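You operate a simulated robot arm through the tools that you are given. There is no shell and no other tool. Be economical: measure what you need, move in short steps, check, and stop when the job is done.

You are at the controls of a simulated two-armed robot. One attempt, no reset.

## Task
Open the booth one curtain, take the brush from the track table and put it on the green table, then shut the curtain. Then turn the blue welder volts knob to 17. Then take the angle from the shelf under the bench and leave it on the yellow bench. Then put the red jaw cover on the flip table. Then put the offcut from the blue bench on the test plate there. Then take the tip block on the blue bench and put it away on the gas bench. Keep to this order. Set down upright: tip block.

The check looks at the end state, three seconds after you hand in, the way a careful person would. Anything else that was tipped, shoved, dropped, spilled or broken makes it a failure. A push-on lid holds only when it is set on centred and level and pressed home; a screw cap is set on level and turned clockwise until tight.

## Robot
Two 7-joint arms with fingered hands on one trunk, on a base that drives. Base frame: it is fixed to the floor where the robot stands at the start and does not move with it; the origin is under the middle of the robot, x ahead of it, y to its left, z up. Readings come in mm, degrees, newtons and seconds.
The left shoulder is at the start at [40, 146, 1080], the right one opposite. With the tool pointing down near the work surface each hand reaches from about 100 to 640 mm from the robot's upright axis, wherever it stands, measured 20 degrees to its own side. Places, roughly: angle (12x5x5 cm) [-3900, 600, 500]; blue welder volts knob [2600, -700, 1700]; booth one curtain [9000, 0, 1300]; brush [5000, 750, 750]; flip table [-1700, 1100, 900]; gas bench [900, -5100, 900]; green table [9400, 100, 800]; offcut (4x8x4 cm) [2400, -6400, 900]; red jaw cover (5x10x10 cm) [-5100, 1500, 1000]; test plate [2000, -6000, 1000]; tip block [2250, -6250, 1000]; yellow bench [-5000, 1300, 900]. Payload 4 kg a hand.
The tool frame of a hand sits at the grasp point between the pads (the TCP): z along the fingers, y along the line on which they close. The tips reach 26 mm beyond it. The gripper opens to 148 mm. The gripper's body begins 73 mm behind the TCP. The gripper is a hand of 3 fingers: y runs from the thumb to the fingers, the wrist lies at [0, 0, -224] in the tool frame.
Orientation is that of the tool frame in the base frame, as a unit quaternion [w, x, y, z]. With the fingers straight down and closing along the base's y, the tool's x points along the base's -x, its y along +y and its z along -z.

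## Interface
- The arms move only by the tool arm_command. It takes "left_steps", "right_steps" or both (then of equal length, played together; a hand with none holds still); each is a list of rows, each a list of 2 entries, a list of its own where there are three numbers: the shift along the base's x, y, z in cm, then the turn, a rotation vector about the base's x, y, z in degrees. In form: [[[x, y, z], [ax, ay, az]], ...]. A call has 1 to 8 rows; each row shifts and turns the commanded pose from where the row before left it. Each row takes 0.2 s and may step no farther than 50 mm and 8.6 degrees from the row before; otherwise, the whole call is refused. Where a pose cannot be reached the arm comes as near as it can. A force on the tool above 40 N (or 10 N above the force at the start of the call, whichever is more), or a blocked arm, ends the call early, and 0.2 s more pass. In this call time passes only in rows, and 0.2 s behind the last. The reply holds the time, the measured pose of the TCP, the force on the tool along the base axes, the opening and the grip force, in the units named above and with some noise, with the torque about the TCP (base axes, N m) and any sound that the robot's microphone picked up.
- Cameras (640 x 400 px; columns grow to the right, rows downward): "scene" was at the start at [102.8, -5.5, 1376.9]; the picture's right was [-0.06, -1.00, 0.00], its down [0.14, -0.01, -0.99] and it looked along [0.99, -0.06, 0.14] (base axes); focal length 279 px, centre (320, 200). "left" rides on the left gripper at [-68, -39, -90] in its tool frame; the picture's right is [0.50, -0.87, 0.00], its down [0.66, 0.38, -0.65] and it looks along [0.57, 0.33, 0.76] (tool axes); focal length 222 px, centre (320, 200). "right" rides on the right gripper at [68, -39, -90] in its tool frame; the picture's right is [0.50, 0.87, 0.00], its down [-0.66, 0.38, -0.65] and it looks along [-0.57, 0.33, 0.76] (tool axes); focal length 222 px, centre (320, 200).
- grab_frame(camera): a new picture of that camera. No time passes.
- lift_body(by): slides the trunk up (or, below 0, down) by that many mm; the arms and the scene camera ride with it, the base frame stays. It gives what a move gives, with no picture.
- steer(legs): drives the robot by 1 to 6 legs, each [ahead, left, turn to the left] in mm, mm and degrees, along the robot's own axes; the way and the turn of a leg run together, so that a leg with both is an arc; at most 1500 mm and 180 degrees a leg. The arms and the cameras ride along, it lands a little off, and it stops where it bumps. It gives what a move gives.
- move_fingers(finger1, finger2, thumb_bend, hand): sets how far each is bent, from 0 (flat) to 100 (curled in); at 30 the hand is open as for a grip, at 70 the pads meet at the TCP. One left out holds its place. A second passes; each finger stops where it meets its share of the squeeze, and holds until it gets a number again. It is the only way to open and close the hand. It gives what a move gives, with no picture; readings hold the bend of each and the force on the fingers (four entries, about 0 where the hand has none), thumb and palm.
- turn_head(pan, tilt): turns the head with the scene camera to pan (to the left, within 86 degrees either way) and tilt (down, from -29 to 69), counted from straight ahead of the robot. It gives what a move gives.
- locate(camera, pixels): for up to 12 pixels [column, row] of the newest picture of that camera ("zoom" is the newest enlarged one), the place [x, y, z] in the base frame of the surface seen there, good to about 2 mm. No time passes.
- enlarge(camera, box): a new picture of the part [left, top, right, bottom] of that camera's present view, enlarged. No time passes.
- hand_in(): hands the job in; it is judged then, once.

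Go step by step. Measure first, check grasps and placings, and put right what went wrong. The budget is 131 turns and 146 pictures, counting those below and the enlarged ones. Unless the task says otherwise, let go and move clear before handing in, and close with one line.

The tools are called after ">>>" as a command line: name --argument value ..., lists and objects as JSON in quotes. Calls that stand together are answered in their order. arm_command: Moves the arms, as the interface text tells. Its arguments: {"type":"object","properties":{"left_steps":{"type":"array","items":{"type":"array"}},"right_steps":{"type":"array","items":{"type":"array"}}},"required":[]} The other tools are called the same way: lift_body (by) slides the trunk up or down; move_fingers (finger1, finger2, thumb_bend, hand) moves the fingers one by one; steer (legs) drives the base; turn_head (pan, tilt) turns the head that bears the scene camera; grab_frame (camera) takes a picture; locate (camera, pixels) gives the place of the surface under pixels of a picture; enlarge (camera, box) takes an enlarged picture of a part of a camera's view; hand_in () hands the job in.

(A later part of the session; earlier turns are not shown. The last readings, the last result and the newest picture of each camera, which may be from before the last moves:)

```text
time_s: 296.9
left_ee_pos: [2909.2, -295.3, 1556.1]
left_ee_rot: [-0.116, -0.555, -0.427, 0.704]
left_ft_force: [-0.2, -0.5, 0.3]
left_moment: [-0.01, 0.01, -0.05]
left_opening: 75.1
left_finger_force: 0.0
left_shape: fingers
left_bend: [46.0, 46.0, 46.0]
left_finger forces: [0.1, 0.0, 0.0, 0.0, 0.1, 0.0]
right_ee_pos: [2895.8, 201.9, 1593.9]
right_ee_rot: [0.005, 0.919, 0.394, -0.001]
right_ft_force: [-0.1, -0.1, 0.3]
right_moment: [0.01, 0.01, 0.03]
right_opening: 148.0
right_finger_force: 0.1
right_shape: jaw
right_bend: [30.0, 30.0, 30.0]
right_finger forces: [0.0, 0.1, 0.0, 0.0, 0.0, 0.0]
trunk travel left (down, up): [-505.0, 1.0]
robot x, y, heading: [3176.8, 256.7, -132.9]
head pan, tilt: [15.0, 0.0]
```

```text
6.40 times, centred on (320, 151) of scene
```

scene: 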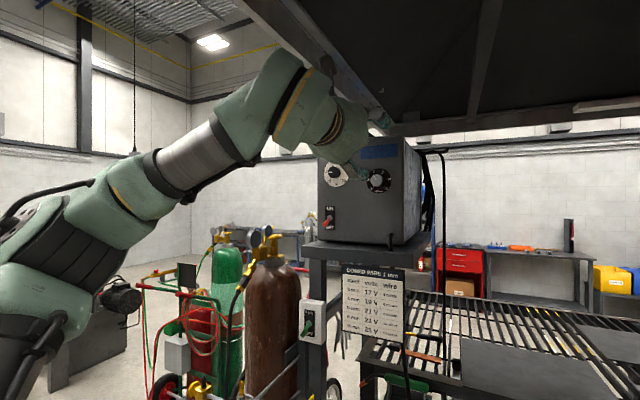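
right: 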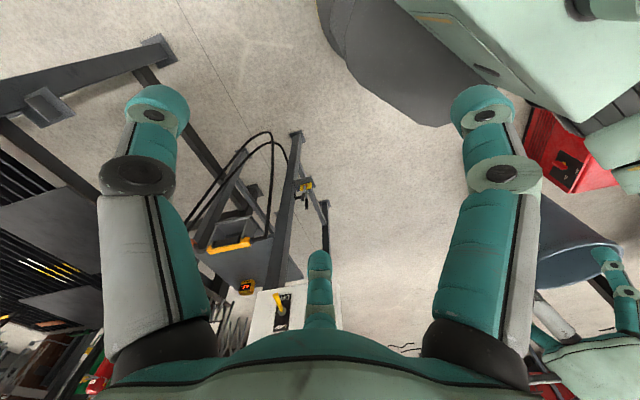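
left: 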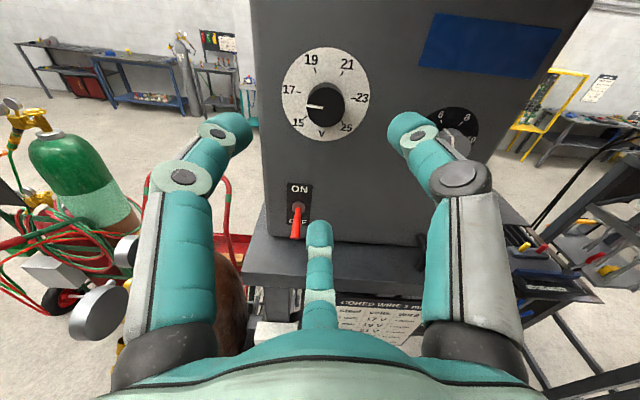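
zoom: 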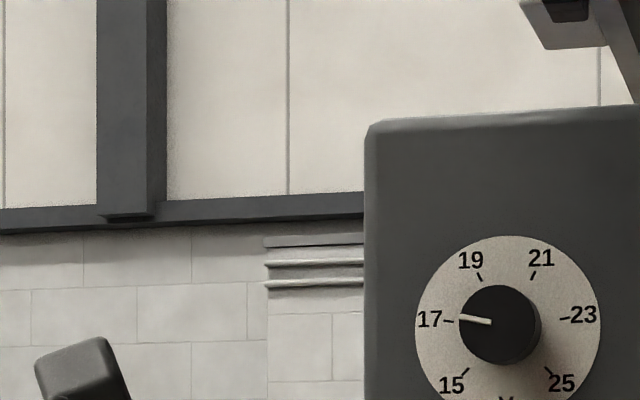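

The pointer now reads ~17.1, on the 17 tick. Next I'll put the hand down, lower the trunk and drive back west past the stand to near the start, then look west.

>>> arm_command --left_steps '[[[1, 1, 0.5], [5.97, -5.62, 0]], [[1, 1, 0.5], [5.97, -5.62, 0]], [[1, 1, 0.5], [5.97, -5.62, 0]], [[1, 1, 0.5], [5.97, -5.62, 0]], [[1, 1, 0.5], [5.97, -5.62, 0]], [[1, 1, 0.5], [5.97, -5.62, 0]], [[1, 1, 0.5], [5.97, -5.62, 0]], [[1, 1, 0.5], [5.97, -5.62, 0]]]'

>>> arm_command --left_steps '[[[1, 1, 0.5], [5.97, -5.62, 0]], [[1, 1, 0.5], [5.97, -5.62, 0]], [[1, 1, 0.5], [5.97, -5.62, 0]]]'

>>> lift_body --by -255

>>> steer --legs '[[0, 0, -47], [900, -520, 0], [880, -520, 0], [800, 150, 0], [450, 350, 0], [300, 550, 0]]'

>>> turn_head --pan 0 --tilt 10

>>> grab_frame --camera "scene"

```text
time_s: 298.7
left_ee_pos: [2989.2, -213.6, 1598.6]
left_ee_rot: [0.036, 0.775, 0.593, -0.217]
left_ft_force: [-0.1, 0.1, 0.5]
left_moment: [0.0, 0.01, 0.01]
left_opening: 75.1
left_finger_force: 0.1
left_shape: fingers
left_bend: [46.0, 46.0, 46.0]
left_finger forces: [0.0, 0.0, 0.1, 0.0, 0.0, 0.1]
right_ee_pos: [2895.1, 204.1, 1595.1]
right_ee_rot: [0.006, 0.919, 0.394, -0.001]
right_ft_force: [-0.7, -0.3, 0.2]
right_moment: [-0.03, -0.04, 0.04]
right_opening: 147.8
right_finger_force: 0.1
right_shape: jaw
right_bend: [30.0, 30.0, 30.0]
right_finger forces: [0.1, 0.1, 0.1, 0.1, 0.0, 0.0]
trunk travel left (down, up): [-505.0, 1.0]
robot x, y, heading: [3176.4, 254.4, -133.0]
head pan, tilt: [15.0, 0.0]
```

```text
time_s: 299.5
left_ee_pos: [3023.2, -177.9, 1597.9]
left_ee_rot: [0.003, 0.794, 0.608, -0.009]
left_ft_force: [0.0, -0.4, -0.3]
left_moment: [-0.05, 0.01, 0.04]
left_opening: 74.9
left_finger_force: 0.1
left_shape: fingers
left_bend: [46.0, 46.0, 46.0]
left_finger forces: [0.1, 0.1, 0.0, 0.0, 0.1, 0.0]
left hand out of reach, approached as far as the arm can: row 3
right_ee_pos: [2892.7, 203.6, 1594.7]
right_ee_rot: [0.005, 0.919, 0.394, 0.0]
right_ft_force: [-0.7, -0.2, -0.2]
right_moment: [0.0, 0.02, 0.03]
right_opening: 148.1
right_finger_force: 0.1
right_shape: jaw
right_bend: [30.0, 30.0, 30.0]
right_finger forces: [0.0, 0.1, 0.0, 0.0, 0.0, 0.1]
trunk travel left (down, up): [-505.0, 1.0]
robot x, y, heading: [3178.7, 254.6, -133.1]
head pan, tilt: [15.0, 0.0]
```

```text
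time_s: 302.1
left_ee_pos: [3024.5, -179.8, 1345.3]
left_ee_rot: [0.002, 0.794, 0.608, -0.01]
left_ft_force: [0.4, 0.1, 1.1]
left_moment: [0.01, -0.01, 0.03]
left_opening: 75.1
left_finger_force: 0.0
left_shape: fingers
left_bend: [46.0, 46.0, 46.0]
left_finger forces: [0.0, 0.1, 0.0, 0.1, 0.0, 0.1]
right_ee_pos: [2894.5, 202.5, 1341.5]
right_ee_rot: [0.007, 0.919, 0.394, 0.0]
right_ft_force: [0.9, -0.1, 0.6]
right_moment: [0.0, -0.01, 0.01]
right_opening: 148.1
right_finger_force: 0.1
right_shape: jaw
right_bend: [30.0, 30.0, 30.0]
right_finger forces: [0.0, 0.0, 0.0, 0.1, 0.0, 0.0]
trunk travel left (down, up): [-250.0, 256.0]
robot x, y, heading: [3177.3, 257.0, -133.2]
head pan, tilt: [15.0, 0.0]
```

```text
time_s: 324.5
left_ee_pos: [-543.7, -134.8, 1345.5]
left_ee_rot: [0.0, 0.961, 0.275, -0.009]
left_ft_force: [0.2, -0.1, -0.2]
left_moment: [0.04, 0.02, 0.03]
left_opening: 75.1
left_finger_force: 0.0
left_shape: fingers
left_bend: [46.0, 46.0, 46.0]
left_finger forces: [0.0, 0.0, 0.0, 0.1, 0.0, 0.0]
right_ee_pos: [-378.1, 233.3, 1340.0]
right_ee_rot: [0.006, 1.0, 0.029, -0.002]
right_ft_force: [0.3, 0.2, -0.4]
right_moment: [-0.01, 0.02, 0.01]
right_opening: 148.1
right_finger_force: 0.1
right_shape: jaw
right_bend: [30.0, 30.0, 30.0]
right_finger forces: [0.0, 0.1, 0.0, 0.1, 0.1, 0.1]
trunk travel left (down, up): [-250.0, 256.0]
robot x, y, heading: [-134.4, 76.9, -176.1]
head pan, tilt: [15.0, 0.0]
```

```text
time_s: 325.2
left_ee_pos: [-544.0, -136.2, 1343.8]
left_ee_rot: [0.0, 0.961, 0.275, -0.009]
left_ft_force: [0.4, 0.1, -0.8]
left_moment: [0.03, 0.01, 0.02]
left_opening: 75.0
left_finger_force: 0.0
left_shape: fingers
left_bend: [46.0, 46.0, 46.0]
left_finger forces: [0.0, 0.1, 0.0, 0.1, 0.1, 0.0]
right_ee_pos: [-379.2, 231.4, 1341.5]
right_ee_rot: [0.005, 1.0, 0.03, -0.003]
right_ft_force: [0.1, 0.3, -0.5]
right_moment: [0.02, -0.02, 0.02]
right_opening: 148.0
right_finger_force: 0.2
right_shape: jaw
right_bend: [30.0, 30.0, 30.0]
right_finger forces: [0.1, 0.0, 0.0, 0.0, 0.0, 0.1]
trunk travel left (down, up): [-250.0, 256.0]
robot x, y, heading: [-134.6, 80.6, -176.1]
head pan, tilt: [0.0, 10.0]
```

```text
67 pictures are left
```

scene: 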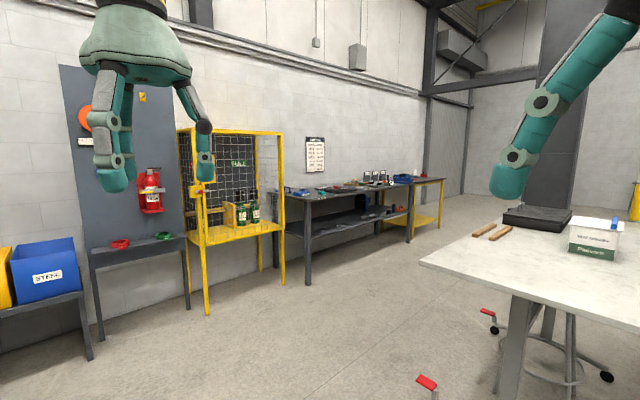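

I see the grey bench with a lower shelf (345,225), the yellow bench (428,190) behind, and the white flip table at right. I'll measure.

>>> locate --camera "scene" --pixels '[[308, 270], [410, 235], [306, 205], [405, 187], [440, 185], [440, 225], [350, 225], [285, 280], [425, 265], [515, 395], [425, 380], [485, 315]]'

>>> enlarge --camera "scene" --box '[270, 160, 460, 280]'

```text
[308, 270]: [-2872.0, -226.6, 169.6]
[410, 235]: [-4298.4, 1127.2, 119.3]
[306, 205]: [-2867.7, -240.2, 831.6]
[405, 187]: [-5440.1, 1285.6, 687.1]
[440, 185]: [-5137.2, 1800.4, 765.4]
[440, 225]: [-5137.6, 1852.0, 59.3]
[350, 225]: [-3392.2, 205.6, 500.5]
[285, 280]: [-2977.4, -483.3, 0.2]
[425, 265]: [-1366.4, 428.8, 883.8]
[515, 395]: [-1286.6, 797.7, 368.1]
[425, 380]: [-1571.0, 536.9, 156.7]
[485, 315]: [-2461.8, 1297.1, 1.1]
```

```text
3.33 times, centred on (365, 220) of scene
```

zoom: 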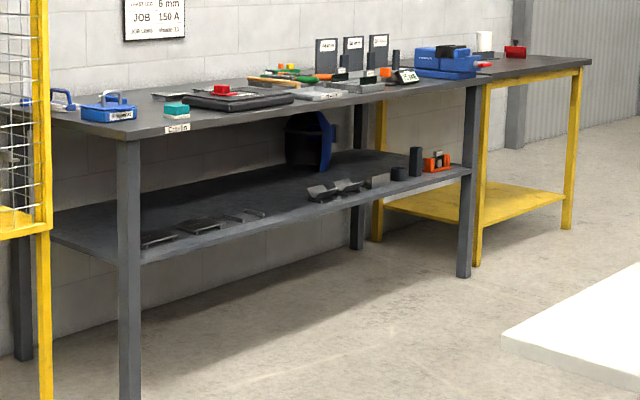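

Bench front runs from (-2870,-230) to (-4298,1127); shelf at z 500. I'll face it (heading -133.6) and drive along the aisle to the angle.

>>> steer --legs '[[0, 0, 42.5], [1000, -100, 0], [400, -1000, 0], [0, -1300, 0], [0, -860, 0]]'

>>> lift_body --by -245

>>> turn_head --pan 5 --tilt 30

>>> grab_frame --camera "scene"

```text
time_s: 347.9
left_ee_pos: [-3626.3, 894.4, 1345.5]
left_ee_rot: [0.003, 0.788, 0.615, -0.009]
left_ft_force: [0.1, -0.4, -0.2]
left_moment: [-0.04, 0.01, 0.02]
left_opening: 75.2
left_finger_force: 0.0
left_shape: fingers
left_bend: [46.0, 46.0, 46.0]
left_finger forces: [0.0, 0.0, 0.0, 0.0, 0.1, 0.0]
right_ee_pos: [-3762.4, 1275.0, 1340.4]
right_ee_rot: [0.006, 0.915, 0.403, 0.0]
right_ft_force: [-0.6, 0.1, -0.2]
right_moment: [0.01, 0.0, -0.01]
right_opening: 147.9
right_finger_force: 0.0
right_shape: jaw
right_bend: [30.0, 30.0, 30.0]
right_finger forces: [0.0, 0.0, 0.0, 0.0, 0.0, 0.1]
trunk travel left (down, up): [-250.0, 256.0]
robot x, y, heading: [-3485.4, 1334.0, -131.9]
head pan, tilt: [0.0, 10.0]
```

```text
time_s: 350.4
left_ee_pos: [-3625.5, 896.0, 1100.2]
left_ee_rot: [0.002, 0.788, 0.616, -0.008]
left_ft_force: [0.0, -0.6, -0.2]
left_moment: [0.01, 0.05, -0.02]
left_opening: 74.9
left_finger_force: 0.0
left_shape: fingers
left_bend: [46.0, 46.0, 46.0]
left_finger forces: [0.0, 0.0, 0.1, 0.0, 0.0, 0.0]
right_ee_pos: [-3764.3, 1275.6, 1095.4]
right_ee_rot: [0.005, 0.915, 0.403, -0.001]
right_ft_force: [0.1, 0.2, -0.4]
right_moment: [-0.01, -0.04, 0.03]
right_opening: 147.9
right_finger_force: 0.2
right_shape: jaw
right_bend: [30.0, 30.0, 30.0]
right_finger forces: [0.1, 0.0, 0.0, 0.0, 0.0, 0.0]
trunk travel left (down, up): [-5.0, 501.0]
robot x, y, heading: [-3482.9, 1332.6, -131.8]
head pan, tilt: [0.0, 10.0]
```

```text
time_s: 351.2
left_ee_pos: [-3626.0, 895.1, 1099.9]
left_ee_rot: [0.004, 0.788, 0.616, -0.008]
left_ft_force: [0.2, 0.8, -0.3]
left_moment: [-0.05, 0.0, -0.01]
left_opening: 75.1
left_finger_force: 0.0
left_shape: fingers
left_bend: [46.0, 46.0, 46.0]
left_finger forces: [0.0, 0.0, 0.0, 0.0, 0.0, 0.0]
right_ee_pos: [-3763.0, 1274.0, 1095.8]
right_ee_rot: [0.005, 0.915, 0.403, -0.001]
right_ft_force: [0.2, -0.1, 0.0]
right_moment: [0.02, -0.01, -0.02]
right_opening: 147.9
right_finger_force: 0.0
right_shape: jaw
right_bend: [30.0, 30.0, 30.0]
right_finger forces: [0.0, 0.0, 0.0, 0.0, 0.0, 0.0]
trunk travel left (down, up): [-5.0, 501.0]
robot x, y, heading: [-3484.1, 1332.7, -132.3]
head pan, tilt: [5.0, 30.0]
```

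```text
65 pictures are left
```

scene: 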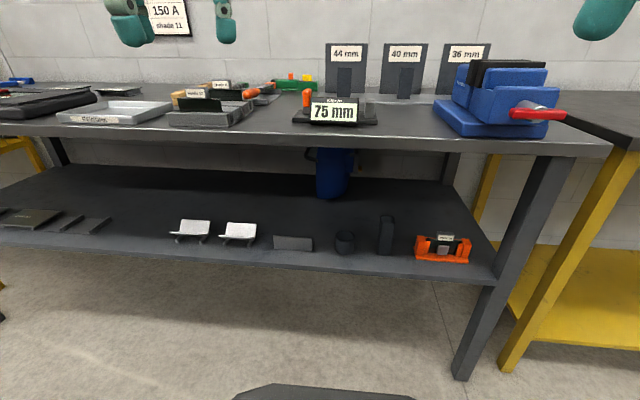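

Two angle-like pieces sit on the shelf near (190,230) and (240,233). I'll zoom and measure.

>>> enlarge --camera "scene" --box '[150, 190, 342, 310]'

>>> locate --camera "zoom" --pixels '[[75, 165], [175, 165], [90, 110], [195, 110], [120, 130], [240, 172], [350, 172], [255, 118], [350, 118], [300, 140], [460, 175], [135, 250]]'

```text
3.33 times, centred on (246, 250) of scene
```

zoom: 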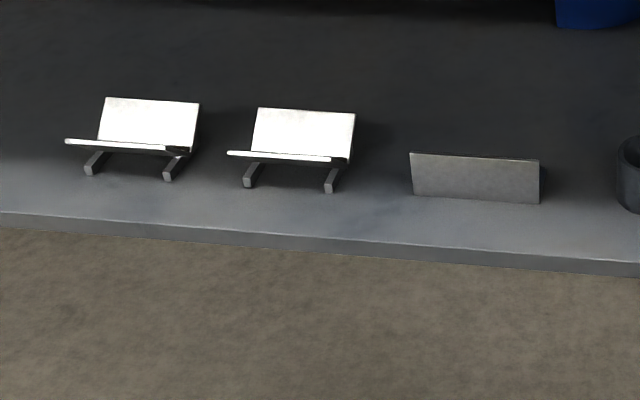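

```text
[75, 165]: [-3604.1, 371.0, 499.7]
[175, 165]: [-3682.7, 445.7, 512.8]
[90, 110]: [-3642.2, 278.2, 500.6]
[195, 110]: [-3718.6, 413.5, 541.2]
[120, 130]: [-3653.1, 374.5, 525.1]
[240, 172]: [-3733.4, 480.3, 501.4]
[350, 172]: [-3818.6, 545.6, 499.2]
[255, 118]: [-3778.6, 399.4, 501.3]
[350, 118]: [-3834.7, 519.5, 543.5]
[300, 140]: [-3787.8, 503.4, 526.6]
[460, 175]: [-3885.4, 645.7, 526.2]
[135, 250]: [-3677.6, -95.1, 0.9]
```

The third piece at zoom (475,178) is 12 cm long and near (-3885,646), matching the angle. I'll zoom in for its shape.

>>> enlarge --camera "scene" --box '[262, 222, 326, 262]'

>>> locate --camera "zoom" --pixels '[[110, 135], [530, 160], [120, 240], [525, 270], [320, 145], [320, 200], [320, 255], [560, 180], [550, 240], [320, 110], [320, 300]]'

```text
10.00 times, centred on (294, 242) of scene
```

zoom: 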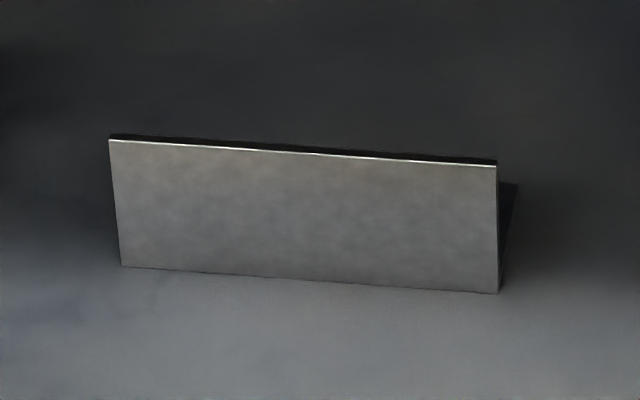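

```text
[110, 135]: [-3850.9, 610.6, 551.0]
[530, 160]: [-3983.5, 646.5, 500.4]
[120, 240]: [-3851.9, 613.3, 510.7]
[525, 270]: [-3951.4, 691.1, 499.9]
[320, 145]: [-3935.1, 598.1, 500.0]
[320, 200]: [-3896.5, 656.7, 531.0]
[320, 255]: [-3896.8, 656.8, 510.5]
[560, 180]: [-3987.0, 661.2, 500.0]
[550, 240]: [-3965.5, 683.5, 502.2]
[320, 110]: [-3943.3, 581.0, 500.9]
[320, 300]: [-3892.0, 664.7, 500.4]
```

The angle's thin vertical flange faces me (q≈−2209, p 3214–3335, z 500–550), horizontal leg behind. I'll check shelf and bench-top edges to plan the reach-in.

>>> locate --camera "scene" --pixels '[[290, 258], [290, 264], [290, 272], [290, 128], [290, 136], [290, 143], [290, 150], [345, 232], [240, 238], [335, 190]]'

```text
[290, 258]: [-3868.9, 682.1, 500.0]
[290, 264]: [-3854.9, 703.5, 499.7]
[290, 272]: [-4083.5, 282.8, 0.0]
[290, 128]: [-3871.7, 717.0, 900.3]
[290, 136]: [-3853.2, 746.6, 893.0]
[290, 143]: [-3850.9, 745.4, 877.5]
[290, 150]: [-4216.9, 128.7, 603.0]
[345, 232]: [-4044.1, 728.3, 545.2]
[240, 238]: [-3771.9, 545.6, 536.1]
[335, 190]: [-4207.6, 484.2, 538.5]
```

Clearance under the bench top (z 860) is 360 mm, so a hand pitched ~30° can reach in. I'll yaw the left hand so thumb is in front and fingers behind the flange, lower it to z≈600, and pitch it.

>>> arm_command --left_steps '[[[0, 0, -3.5], [0, 0, -8.5]], [[0, 0, -3.5], [0, 0, -8.5]], [[0, 0, -3.5], [0, 0, -8.5]], [[0, 0, -3.5], [0, 0, -8.5]], [[0, 0, -3.5], [0, 0, -8.5]], [[0, 0, -3.5], [0, 0, -8.5]], [[0, 0, -3.5], [0, 0, -8.5]]]'

>>> arm_command --left_steps '[[[0, 0, -3.5], [0, 0, -8.5]], [[0, 0, -3.5], [0, 0, -8.5]], [[0, 0, -3.5], [0, 0, -8.5]], [[0, 0, -3.5], [0, 0, -8.5]], [[0, 0, -3.5], [0, 0, -8.5]], [[0, 0, -3.5], [0, 0, -8.5]], [[0, 0, -3.5], [0, 0, -8.5]]]'

>>> arm_command --left_steps '[[[0, 0, 0], [-5.44, 5.17, 0]], [[0, 0, 0], [-5.44, 5.17, 0]], [[0, 0, 0], [-5.44, 5.17, 0]], [[0, 0, 0], [-5.44, 5.17, 0]]]'

>>> grab_frame --camera "left"

```text
time_s: 352.8
left_ee_pos: [-3627.5, 893.7, 854.1]
left_ee_rot: [-0.002, 0.99, 0.142, -0.011]
left_ft_force: [0.5, -0.1, -0.6]
left_moment: [0.03, -0.03, 0.04]
left_opening: 74.9
left_finger_force: 0.0
left_shape: fingers
left_bend: [46.0, 46.0, 46.0]
left_finger forces: [0.0, 0.1, 0.0, 0.0, 0.0, 0.0]
right_ee_pos: [-3763.1, 1275.7, 1096.6]
right_ee_rot: [0.006, 0.915, 0.403, -0.001]
right_ft_force: [-0.9, -1.2, -0.3]
right_moment: [0.01, -0.02, 0.04]
right_opening: 147.9
right_finger_force: 0.1
right_shape: jaw
right_bend: [30.0, 30.0, 30.0]
right_finger forces: [0.0, 0.0, 0.1, 0.0, 0.1, 0.0]
trunk travel left (down, up): [-5.0, 501.0]
robot x, y, heading: [-3482.3, 1333.5, -132.1]
head pan, tilt: [5.0, 30.0]
```

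```text
time_s: 354.4
left_ee_pos: [-3626.7, 894.9, 611.6]
left_ee_rot: [-0.006, 0.93, -0.368, -0.008]
left_ft_force: [-0.5, 0.2, -0.8]
left_moment: [0.02, 0.0, -0.01]
left_opening: 75.2
left_finger_force: 0.0
left_shape: fingers
left_bend: [46.0, 46.0, 46.0]
left_finger forces: [0.0, 0.0, 0.0, 0.1, 0.0, 0.1]
right_ee_pos: [-3763.3, 1274.8, 1096.7]
right_ee_rot: [0.006, 0.915, 0.403, 0.0]
right_ft_force: [-0.5, 0.0, -0.8]
right_moment: [0.03, 0.01, -0.03]
right_opening: 147.9
right_finger_force: 0.1
right_shape: jaw
right_bend: [30.0, 30.0, 30.0]
right_finger forces: [0.1, 0.0, 0.1, 0.0, 0.0, 0.0]
trunk travel left (down, up): [-5.0, 501.0]
robot x, y, heading: [-3484.3, 1334.5, -132.1]
head pan, tilt: [5.0, 30.0]
```

```text
time_s: 355.4
left_ee_pos: [-3627.6, 895.7, 610.2]
left_ee_rot: [0.234, 0.898, -0.356, -0.105]
left_ft_force: [-0.5, -0.8, 0.0]
left_moment: [0.01, 0.01, 0.02]
left_opening: 75.0
left_finger_force: 0.0
left_shape: fingers
left_bend: [46.0, 46.0, 46.0]
left_finger forces: [0.0, 0.0, 0.1, 0.1, 0.0, 0.0]
right_ee_pos: [-3763.3, 1276.1, 1095.4]
right_ee_rot: [0.005, 0.915, 0.403, -0.001]
right_ft_force: [-0.5, -0.1, -0.1]
right_moment: [0.01, 0.02, -0.01]
right_opening: 147.6
right_finger_force: 0.1
right_shape: jaw
right_bend: [30.0, 30.0, 30.0]
right_finger forces: [0.0, 0.0, 0.0, 0.0, 0.0, 0.0]
trunk travel left (down, up): [-5.0, 501.0]
robot x, y, heading: [-3481.2, 1330.1, -131.9]
head pan, tilt: [5.0, 30.0]
```

```text
62 pictures are left
```

left: 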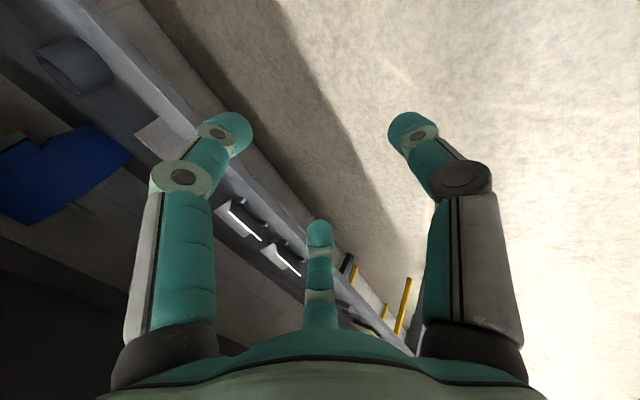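

Orientation is right (30° pitch, thumb outside). I'll drive 200 mm ahead and 30 mm right and re-measure.

>>> steer --legs '[[200, -30, -1.4]]'

>>> turn_head --pan 20 --tilt 45

>>> grab_frame --camera "scene"

>>> grab_frame --camera "left"

```text
time_s: 357.0
left_ee_pos: [-3790.2, 774.2, 610.8]
left_ee_rot: [0.232, 0.895, -0.366, -0.106]
left_ft_force: [0.0, -0.3, -0.1]
left_moment: [-0.01, 0.0, -0.02]
left_opening: 75.5
left_finger_force: 0.0
left_shape: fingers
left_bend: [46.0, 46.0, 46.0]
left_finger forces: [0.0, 0.0, 0.0, 0.0, 0.0, 0.1]
right_ee_pos: [-3919.2, 1157.2, 1095.6]
right_ee_rot: [0.006, 0.92, 0.393, 0.001]
right_ft_force: [-0.2, 0.0, -0.2]
right_moment: [0.01, -0.01, 0.0]
right_opening: 148.1
right_finger_force: 0.1
right_shape: jaw
right_bend: [30.0, 30.0, 30.0]
right_finger forces: [0.0, 0.0, 0.0, 0.0, 0.0, 0.0]
trunk travel left (down, up): [-5.0, 501.0]
robot x, y, heading: [-3636.6, 1206.0, -133.2]
head pan, tilt: [5.0, 30.0]
```

```text
time_s: 357.8
left_ee_pos: [-3790.2, 775.7, 609.6]
left_ee_rot: [0.233, 0.895, -0.366, -0.107]
left_ft_force: [-1.0, 0.6, 0.3]
left_moment: [0.0, -0.02, -0.01]
left_opening: 74.9
left_finger_force: 0.0
left_shape: fingers
left_bend: [46.0, 46.0, 46.0]
left_finger forces: [0.0, 0.0, 0.0, 0.0, 0.0, 0.0]
right_ee_pos: [-3918.1, 1158.1, 1096.0]
right_ee_rot: [0.006, 0.92, 0.393, -0.001]
right_ft_force: [1.2, -0.2, -0.5]
right_moment: [0.03, 0.01, 0.02]
right_opening: 148.2
right_finger_force: 0.1
right_shape: jaw
right_bend: [30.0, 30.0, 30.0]
right_finger forces: [0.1, 0.0, 0.1, 0.1, 0.0, 0.0]
trunk travel left (down, up): [-5.0, 501.0]
robot x, y, heading: [-3634.4, 1211.9, -133.4]
head pan, tilt: [20.0, 45.0]
```

```text
61 pictures are left
```

scene: 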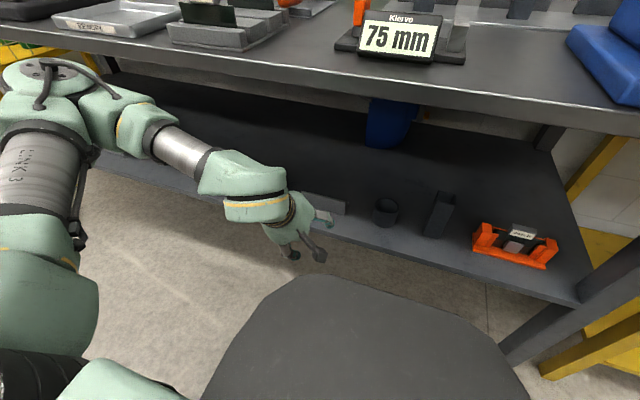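

```text
60 pictures are left
```

left: 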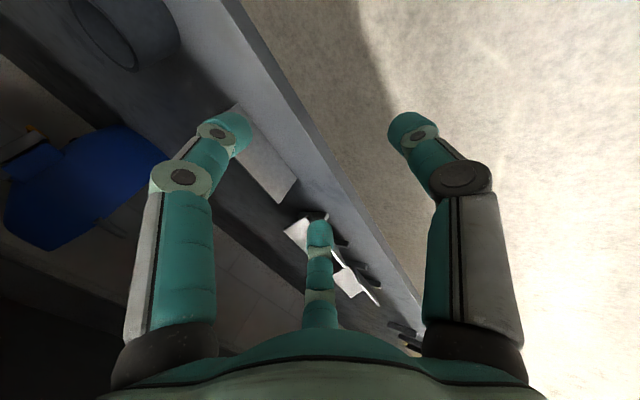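

The hand is in line (p 3282 vs 3275). I'll move in over the flange: 168 mm inward, down to z 572.

>>> arm_command --left_steps '[[[-2.6, -3.3, -0.95], [0, 0, 0]], [[-2.89, -3.05, -0.95], [0, 0, 0]], [[-2.89, -3.05, -0.95], [0, 0, 0]], [[-2.89, -3.05, -0.95], [0, 0, 0]]]'

>>> grab_frame --camera "left"

>>> locate --camera "left" --pixels '[[270, 160], [290, 170], [300, 190], [260, 130], [280, 110], [310, 150]]'

```text
time_s: 358.8
left_ee_pos: [-3903.3, 651.6, 572.2]
left_ee_rot: [0.233, 0.895, -0.367, -0.105]
left_ft_force: [0.1, 0.5, 0.1]
left_moment: [-0.02, -0.04, -0.03]
left_opening: 75.2
left_finger_force: 0.1
left_shape: fingers
left_bend: [46.0, 46.0, 46.0]
left_finger forces: [0.0, 0.0, 0.2, 0.0, 0.0, 0.0]
right_ee_pos: [-3918.4, 1156.4, 1095.5]
right_ee_rot: [0.006, 0.919, 0.393, -0.001]
right_ft_force: [-0.8, 0.8, -0.6]
right_moment: [0.01, -0.04, 0.01]
right_opening: 147.9
right_finger_force: 0.1
right_shape: jaw
right_bend: [30.0, 30.0, 30.0]
right_finger forces: [0.0, 0.0, 0.1, 0.0, 0.0, 0.1]
trunk travel left (down, up): [-5.0, 501.0]
robot x, y, heading: [-3636.7, 1206.6, -133.2]
head pan, tilt: [20.0, 45.0]
```

```text
59 pictures are left
```

left: 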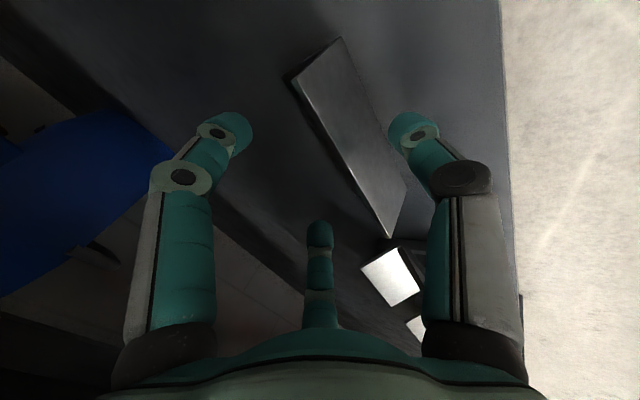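

```text
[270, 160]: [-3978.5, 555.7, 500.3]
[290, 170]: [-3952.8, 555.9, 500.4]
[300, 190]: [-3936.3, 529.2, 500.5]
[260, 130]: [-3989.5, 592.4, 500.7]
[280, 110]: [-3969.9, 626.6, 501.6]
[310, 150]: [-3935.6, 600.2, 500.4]
```

The flange lies between thumb (right) and fingers (left). I'll descend to z 545 while reducing pitch by 12°, then close.

>>> arm_command --left_steps '[[[0, 0, -1.0], [4.35, -4.14, 0]], [[0, 0, -1.0], [4.35, -4.14, 0]], [[0, 0, -0.8], [0, 0, 0]]]'

>>> move_fingers --hand "left" --finger1 80 --finger2 80 --thumb_bend 80

>>> grab_frame --camera "left"

```text
time_s: 359.6
left_ee_pos: [-3903.1, 650.9, 548.2]
left_ee_rot: [0.141, 0.915, -0.373, -0.071]
left_ft_force: [8.3, 1.8, 27.9]
left_moment: [0.85, -1.31, -0.2]
left_opening: 75.2
left_finger_force: 13.6
left_shape: fingers
left_bend: [46.0, 46.0, 45.0]
left_finger forces: [0.0, 0.1, 0.0, 0.0, 27.3, 0.0]
right_ee_pos: [-3917.2, 1161.2, 1097.6]
right_ee_rot: [0.006, 0.919, 0.394, -0.002]
right_ft_force: [0.1, -0.5, -0.1]
right_moment: [-0.01, 0.01, -0.02]
right_opening: 148.0
right_finger_force: 0.1
right_shape: jaw
right_bend: [30.0, 30.0, 30.0]
right_finger forces: [0.1, 0.1, 0.0, 0.0, 0.0, 0.1]
trunk travel left (down, up): [-5.0, 501.0]
robot x, y, heading: [-3635.2, 1210.4, -133.2]
head pan, tilt: [20.0, 45.0]
```

```text
time_s: 360.6
left_ee_pos: [-3903.0, 650.0, 543.6]
left_ee_rot: [0.137, 0.915, -0.373, -0.07]
left_ft_force: [-0.7, -0.7, -4.4]
left_moment: [0.09, 0.03, 0.01]
left_opening: 2.8
left_finger_force: 16.2
left_shape: fingers
left_bend: [73.0, 73.0, 68.0]
left_finger forces: [9.9, 9.9, 0.0, 0.1, 13.5, 0.0]
right_ee_pos: [-3919.2, 1158.5, 1096.7]
right_ee_rot: [0.006, 0.919, 0.393, 0.0]
right_ft_force: [-0.5, -0.3, 0.1]
right_moment: [0.0, 0.01, 0.04]
right_opening: 148.2
right_finger_force: 0.0
right_shape: jaw
right_bend: [30.0, 30.0, 30.0]
right_finger forces: [0.1, 0.1, 0.1, 0.0, 0.0, 0.1]
trunk travel left (down, up): [-5.0, 501.0]
robot x, y, heading: [-3636.8, 1212.0, -133.3]
head pan, tilt: [20.0, 45.0]
```

```text
58 pictures are left
```

left: 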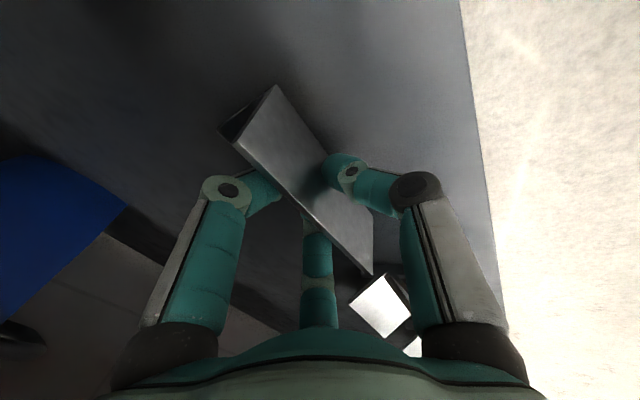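

Gripped firmly (10/10/13.5 N). I'll lift 25 mm and draw it straight out.

>>> arm_command --left_steps '[[[0, 0, 1.3], [0, 0, 0]], [[0, 0, 1.2], [0, 0, 0]], [[2.9, 3.05, 0], [0, 0, 0]], [[2.9, 3.05, 0], [0, 0, 0]], [[2.9, 3.05, 0], [0, 0, 0]], [[2.9, 3.05, 0], [0, 0, 0]]]'

>>> grab_frame --camera "scene"

```text
time_s: 362.0
left_ee_pos: [-3788.7, 773.3, 568.1]
left_ee_rot: [0.138, 0.915, -0.373, -0.069]
left_ft_force: [0.5, 0.7, -4.0]
left_moment: [0.05, -0.05, 0.01]
left_opening: 2.7
left_finger_force: 16.9
left_shape: fingers
left_bend: [73.0, 73.0, 68.0]
left_finger forces: [10.3, 10.6, 0.1, 0.0, 13.8, 0.0]
right_ee_pos: [-3918.2, 1157.7, 1095.0]
right_ee_rot: [0.006, 0.919, 0.393, 0.0]
right_ft_force: [-0.1, 0.5, -0.4]
right_moment: [0.0, -0.02, -0.04]
right_opening: 147.9
right_finger_force: 0.1
right_shape: jaw
right_bend: [30.0, 30.0, 30.0]
right_finger forces: [0.1, 0.1, 0.0, 0.1, 0.0, 0.0]
trunk travel left (down, up): [-5.0, 501.0]
robot x, y, heading: [-3637.2, 1207.4, -133.2]
head pan, tilt: [20.0, 45.0]
```

```text
57 pictures are left
```

scene: 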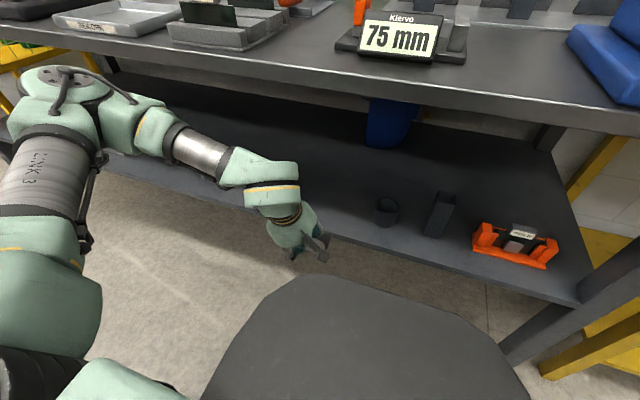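

The angle is clear of the shelf. I'll back up, raise it and drive along to the yellow bench.

>>> steer --legs '[[-250, 0, 0]]'

>>> lift_body --by 245

>>> arm_command --left_steps '[[[0, 0, 4.5], [3.5, -3.3, 0]], [[0, 0, 4.5], [3.5, -3.3, 0]], [[0, 0, 4.5], [3.3, -3.1, 0]], [[0, 0, 4.5], [2.6, -2.5, 0]], [[0, 0, 4.5], [0, 0, 0]], [[0, 0, 4.5], [0, 0, 0]]]'

>>> steer --legs '[[0, -1200, 0]]'

>>> turn_head --pan 5 --tilt 30

>>> grab_frame --camera "scene"

```text
time_s: 363.8
left_ee_pos: [-3619.2, 956.8, 567.8]
left_ee_rot: [0.138, 0.915, -0.374, -0.069]
left_ft_force: [0.3, -0.6, -4.0]
left_moment: [0.07, -0.03, 0.01]
left_opening: 2.8
left_finger_force: 17.4
left_shape: fingers
left_bend: [73.0, 73.0, 68.0]
left_finger forces: [10.6, 10.6, 0.0, 0.0, 13.7, 0.0]
right_ee_pos: [-3748.6, 1340.0, 1095.5]
right_ee_rot: [0.006, 0.921, 0.391, 0.0]
right_ft_force: [1.1, 0.3, 1.0]
right_moment: [-0.02, -0.01, -0.01]
right_opening: 147.7
right_finger_force: 0.0
right_shape: jaw
right_bend: [30.0, 30.0, 30.0]
right_finger forces: [0.0, 0.1, 0.0, 0.0, 0.0, 0.1]
trunk travel left (down, up): [-5.0, 501.0]
robot x, y, heading: [-3465.9, 1390.8, -133.3]
head pan, tilt: [20.0, 45.0]
```

```text
time_s: 366.3
left_ee_pos: [-3619.1, 955.0, 812.1]
left_ee_rot: [0.137, 0.915, -0.374, -0.069]
left_ft_force: [0.2, -0.3, -3.7]
left_moment: [0.07, -0.05, -0.03]
left_opening: 2.6
left_finger_force: 18.1
left_shape: fingers
left_bend: [73.0, 73.0, 68.0]
left_finger forces: [10.7, 10.6, 0.0, 0.1, 13.7, 0.0]
right_ee_pos: [-3748.4, 1338.8, 1340.6]
right_ee_rot: [0.006, 0.92, 0.391, 0.0]
right_ft_force: [0.5, -0.6, -0.2]
right_moment: [-0.01, 0.02, -0.05]
right_opening: 148.0
right_finger_force: 0.1
right_shape: jaw
right_bend: [30.0, 30.0, 30.0]
right_finger forces: [0.0, 0.0, 0.0, 0.0, 0.0, 0.0]
trunk travel left (down, up): [-250.0, 256.0]
robot x, y, heading: [-3466.0, 1391.1, -133.0]
head pan, tilt: [20.0, 45.0]
```

```text
time_s: 367.7
left_ee_pos: [-3617.7, 955.7, 1084.2]
left_ee_rot: [-0.007, 0.926, -0.376, -0.013]
left_ft_force: [-1.3, 0.1, -5.0]
left_moment: [-0.01, 0.02, 0.02]
left_opening: 1.9
left_finger_force: 18.1
left_shape: fingers
left_bend: [73.0, 73.0, 72.0]
left_finger forces: [11.6, 11.9, 0.0, 0.0, 12.9, 0.0]
right_ee_pos: [-3748.8, 1340.9, 1340.5]
right_ee_rot: [0.006, 0.92, 0.391, 0.0]
right_ft_force: [0.0, -0.9, -0.5]
right_moment: [-0.02, 0.0, 0.02]
right_opening: 148.1
right_finger_force: 0.0
right_shape: jaw
right_bend: [30.0, 30.0, 30.0]
right_finger forces: [0.0, 0.1, 0.0, 0.0, 0.1, 0.0]
trunk travel left (down, up): [-250.0, 256.0]
robot x, y, heading: [-3465.1, 1389.0, -133.4]
head pan, tilt: [20.0, 45.0]
```

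```text
time_s: 373.8
left_ee_pos: [-4494.1, 1780.9, 1082.7]
left_ee_rot: [-0.006, 0.926, -0.376, -0.013]
left_ft_force: [0.0, 0.1, -4.8]
left_moment: [0.08, -0.06, -0.02]
left_opening: 2.1
left_finger_force: 18.4
left_shape: fingers
left_bend: [73.0, 73.0, 72.0]
left_finger forces: [11.7, 12.1, 0.0, 0.0, 13.1, 0.0]
right_ee_pos: [-4623.9, 2167.2, 1341.2]
right_ee_rot: [0.006, 0.92, 0.392, -0.001]
right_ft_force: [0.7, 0.0, 0.0]
right_moment: [-0.01, 0.01, 0.03]
right_opening: 147.7
right_finger_force: 0.0
right_shape: jaw
right_bend: [30.0, 30.0, 30.0]
right_finger forces: [0.0, 0.0, 0.0, 0.0, 0.0, 0.1]
trunk travel left (down, up): [-250.0, 256.0]
robot x, y, heading: [-4344.5, 2219.0, -133.4]
head pan, tilt: [20.0, 45.0]
```

```text
time_s: 374.6
left_ee_pos: [-4491.8, 1780.1, 1081.5]
left_ee_rot: [-0.007, 0.927, -0.376, -0.013]
left_ft_force: [0.6, -0.2, -4.6]
left_moment: [0.04, 0.01, -0.02]
left_opening: 1.8
left_finger_force: 18.2
left_shape: fingers
left_bend: [73.0, 73.0, 72.0]
left_finger forces: [11.5, 12.1, 0.0, 0.0, 13.2, 0.1]
right_ee_pos: [-4624.1, 2167.1, 1340.3]
right_ee_rot: [0.005, 0.92, 0.392, -0.001]
right_ft_force: [0.0, -0.8, -1.0]
right_moment: [0.03, -0.02, 0.02]
right_opening: 147.8
right_finger_force: 0.0
right_shape: jaw
right_bend: [30.0, 30.0, 30.0]
right_finger forces: [0.0, 0.1, 0.1, 0.0, 0.0, 0.0]
trunk travel left (down, up): [-250.0, 256.0]
robot x, y, heading: [-4340.5, 2219.8, -133.5]
head pan, tilt: [5.0, 30.0]
```

```text
56 pictures are left
```

scene: 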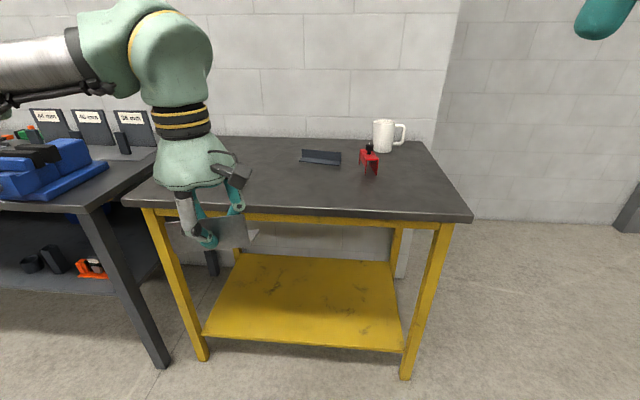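

The yellow bench holds a dark angle-like piece (320,157), the red jaw cover (369,162) and a mug. I'll measure it all.

>>> enlarge --camera "scene" --box '[280, 105, 424, 195]'

>>> locate --camera "zoom" --pixels '[[365, 210], [430, 215], [400, 215], [370, 250], [430, 310], [395, 190], [100, 235], [260, 245], [180, 220], [470, 140], [300, 300], [200, 310]]'

>>> locate --camera "scene" --pixels '[[140, 203], [460, 218], [300, 215], [260, 180], [240, 145], [420, 145], [235, 240]]'

```text
4.44 times, centred on (352, 150) of scene
```

zoom: 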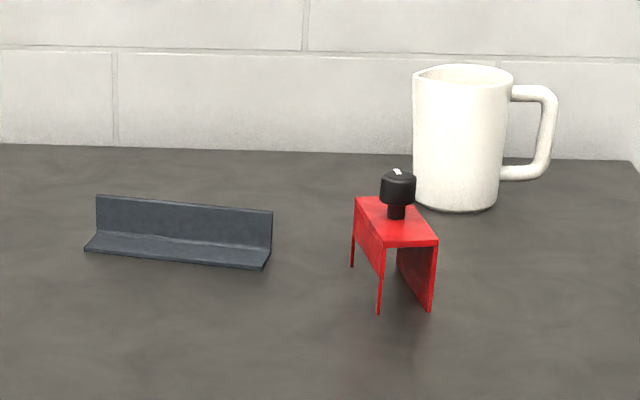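

```text
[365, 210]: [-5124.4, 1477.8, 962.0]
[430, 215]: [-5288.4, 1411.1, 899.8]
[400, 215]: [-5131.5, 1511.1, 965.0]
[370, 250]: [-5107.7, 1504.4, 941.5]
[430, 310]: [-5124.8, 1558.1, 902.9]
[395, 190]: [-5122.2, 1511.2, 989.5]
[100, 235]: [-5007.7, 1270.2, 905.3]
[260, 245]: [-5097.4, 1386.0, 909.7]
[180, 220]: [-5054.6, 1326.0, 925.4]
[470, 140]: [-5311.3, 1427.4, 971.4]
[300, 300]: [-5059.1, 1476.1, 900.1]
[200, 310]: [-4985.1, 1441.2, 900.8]
```

```text
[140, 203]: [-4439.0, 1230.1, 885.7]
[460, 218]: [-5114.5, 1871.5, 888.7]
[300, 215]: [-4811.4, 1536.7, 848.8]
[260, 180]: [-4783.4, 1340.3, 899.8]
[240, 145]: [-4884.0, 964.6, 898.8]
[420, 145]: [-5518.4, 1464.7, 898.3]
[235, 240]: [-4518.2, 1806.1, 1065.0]
```

Free space is at front-left of the bench (z 900). I'll check how the angle hangs in the hand.

>>> enlarge --camera "scene" --box '[160, 180, 288, 260]'

>>> locate --camera "zoom" --pixels '[[60, 220], [60, 290], [400, 230], [410, 310], [470, 290], [430, 310], [140, 250]]'

>>> grab_frame --camera "left"

```text
5.00 times, centred on (224, 220) of scene
```

zoom: 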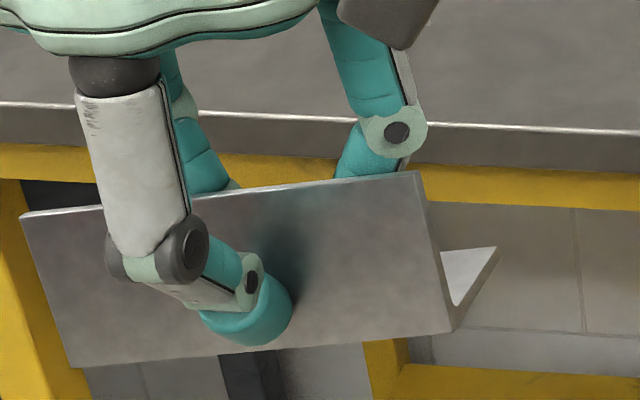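

```text
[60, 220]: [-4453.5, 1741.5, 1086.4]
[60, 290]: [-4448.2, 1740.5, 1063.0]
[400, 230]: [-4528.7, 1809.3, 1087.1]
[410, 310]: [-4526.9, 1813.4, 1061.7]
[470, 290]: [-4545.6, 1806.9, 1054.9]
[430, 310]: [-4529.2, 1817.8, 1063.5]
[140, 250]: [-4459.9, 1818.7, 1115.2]
```

```text
53 pictures are left
```

left: 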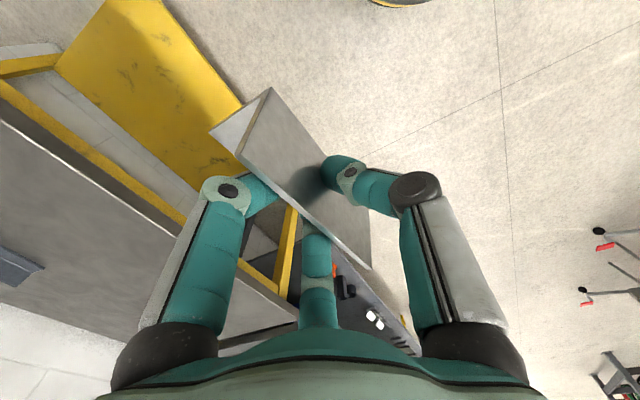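

The angle leans ~8° (top inward). I'll pitch it level, drive 310 mm closer and bring it down over the free spot.

>>> arm_command --left_steps '[[[0, 0, 0], [-5.8, 5.5, 0]]]'

>>> steer --legs '[[310, 0, 0]]'

>>> arm_command --left_steps '[[[-3.03, -3.19, -1.5], [0, 0, 0]], [[-3.03, -3.19, -1.5], [0, 0, 0]], [[-3.03, -3.19, -1.5], [0, 0, 0]], [[-3.03, -3.19, -1.5], [0, 0, 0]], [[0, 0, -3.5], [0, 0, 0]]]'

>>> grab_frame --camera "scene"

>>> enlarge --camera "scene" --box '[150, 130, 310, 230]'

```text
time_s: 375.0
left_ee_pos: [-4492.1, 1782.3, 1084.4]
left_ee_rot: [0.059, 0.923, -0.377, -0.039]
left_ft_force: [0.8, 0.8, -4.5]
left_moment: [0.02, -0.01, 0.04]
left_opening: 1.8
left_finger_force: 19.0
left_shape: fingers
left_bend: [73.0, 73.0, 72.0]
left_finger forces: [11.7, 11.8, 0.1, 0.1, 13.6, 0.1]
right_ee_pos: [-4622.9, 2167.4, 1342.4]
right_ee_rot: [0.005, 0.921, 0.391, -0.001]
right_ft_force: [-0.5, 0.9, 0.0]
right_moment: [-0.01, 0.03, 0.0]
right_opening: 147.8
right_finger_force: 0.0
right_shape: jaw
right_bend: [30.0, 30.0, 30.0]
right_finger forces: [0.0, 0.1, 0.0, 0.1, 0.0, 0.0]
trunk travel left (down, up): [-250.0, 256.0]
robot x, y, heading: [-4345.2, 2219.0, -133.5]
head pan, tilt: [5.0, 30.0]
```

```text
time_s: 377.1
left_ee_pos: [-4708.3, 1552.4, 1082.7]
left_ee_rot: [0.058, 0.923, -0.377, -0.039]
left_ft_force: [-0.3, 0.6, -4.3]
left_moment: [0.08, 0.01, 0.01]
left_opening: 2.2
left_finger_force: 18.5
left_shape: fingers
left_bend: [73.0, 73.0, 72.0]
left_finger forces: [11.6, 11.9, 0.0, 0.1, 13.6, 0.1]
right_ee_pos: [-4839.9, 1939.4, 1340.8]
right_ee_rot: [0.006, 0.92, 0.391, -0.001]
right_ft_force: [-0.3, -0.5, 1.3]
right_moment: [0.0, -0.02, 0.0]
right_opening: 148.4
right_finger_force: 0.0
right_shape: jaw
right_bend: [30.0, 30.0, 30.0]
right_finger forces: [0.1, 0.0, 0.1, 0.1, 0.0, 0.1]
trunk travel left (down, up): [-250.0, 256.0]
robot x, y, heading: [-4558.9, 1989.2, -133.4]
head pan, tilt: [5.0, 30.0]
```

```text
time_s: 378.3
left_ee_pos: [-4830.2, 1424.2, 986.9]
left_ee_rot: [0.058, 0.923, -0.378, -0.038]
left_ft_force: [0.1, -0.4, -4.7]
left_moment: [0.07, -0.02, -0.01]
left_opening: 1.9
left_finger_force: 19.8
left_shape: fingers
left_bend: [73.0, 73.0, 72.0]
left_finger forces: [12.1, 12.6, 0.1, 0.1, 14.0, 0.1]
right_ee_pos: [-4839.5, 1937.0, 1339.6]
right_ee_rot: [0.005, 0.92, 0.391, 0.0]
right_ft_force: [0.0, 0.1, 0.0]
right_moment: [-0.02, 0.03, 0.04]
right_opening: 148.0
right_finger_force: 0.0
right_shape: jaw
right_bend: [30.0, 30.0, 30.0]
right_finger forces: [0.1, 0.0, 0.1, 0.1, 0.0, 0.0]
trunk travel left (down, up): [-250.0, 256.0]
robot x, y, heading: [-4558.6, 1992.0, -133.7]
head pan, tilt: [5.0, 30.0]
```

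```text
52 pictures are left
```

scene: 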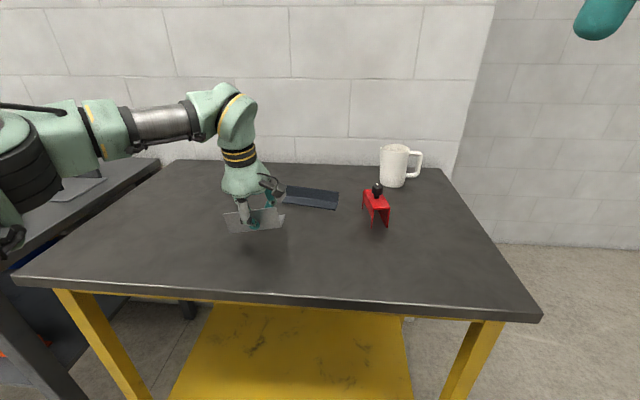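

```text
4.00 times, centred on (230, 180) of scene
```

zoom: 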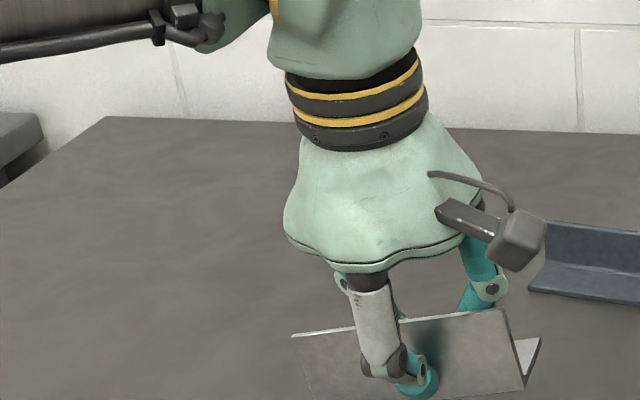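

Placed well at q −2295. I'll lower gently.

>>> arm_command --left_steps '[[[0, 0, -3.3], [0, 0, 0]], [[0, 0, -0.6], [0, 0, 0]]]'

>>> grab_frame --camera "left"

>>> locate --camera "left" --pixels '[[300, 130], [300, 200], [350, 240], [270, 110], [260, 150]]'

```text
time_s: 378.9
left_ee_pos: [-4830.8, 1425.2, 949.1]
left_ee_rot: [0.058, 0.924, -0.377, -0.039]
left_ft_force: [0.4, -0.1, -4.6]
left_moment: [0.05, -0.02, 0.01]
left_opening: 1.7
left_finger_force: 19.3
left_shape: fingers
left_bend: [73.0, 73.0, 72.0]
left_finger forces: [12.0, 12.4, 0.0, 0.1, 13.5, 0.1]
right_ee_pos: [-4840.6, 1938.2, 1340.5]
right_ee_rot: [0.006, 0.92, 0.392, -0.001]
right_ft_force: [-0.2, -0.4, 0.2]
right_moment: [0.03, 0.02, -0.01]
right_opening: 148.1
right_finger_force: 0.1
right_shape: jaw
right_bend: [30.0, 30.0, 30.0]
right_finger forces: [0.0, 0.1, 0.1, 0.1, 0.0, 0.1]
trunk travel left (down, up): [-250.0, 256.0]
robot x, y, heading: [-4563.2, 1992.4, -133.5]
head pan, tilt: [5.0, 30.0]
```

```text
50 pictures are left
```

left: 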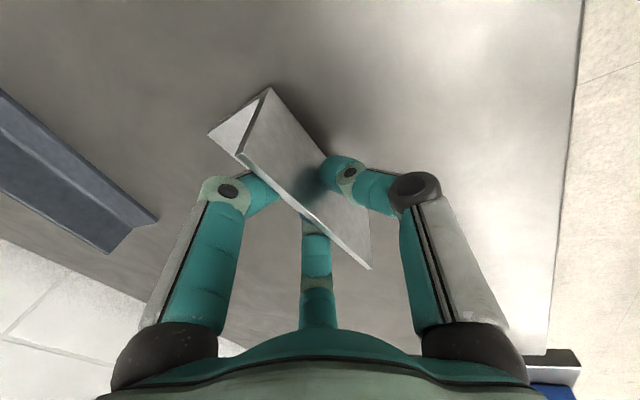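

```text
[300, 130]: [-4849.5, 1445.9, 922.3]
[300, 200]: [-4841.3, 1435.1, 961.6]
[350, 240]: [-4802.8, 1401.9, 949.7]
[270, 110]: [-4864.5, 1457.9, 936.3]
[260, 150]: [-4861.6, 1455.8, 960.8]
```

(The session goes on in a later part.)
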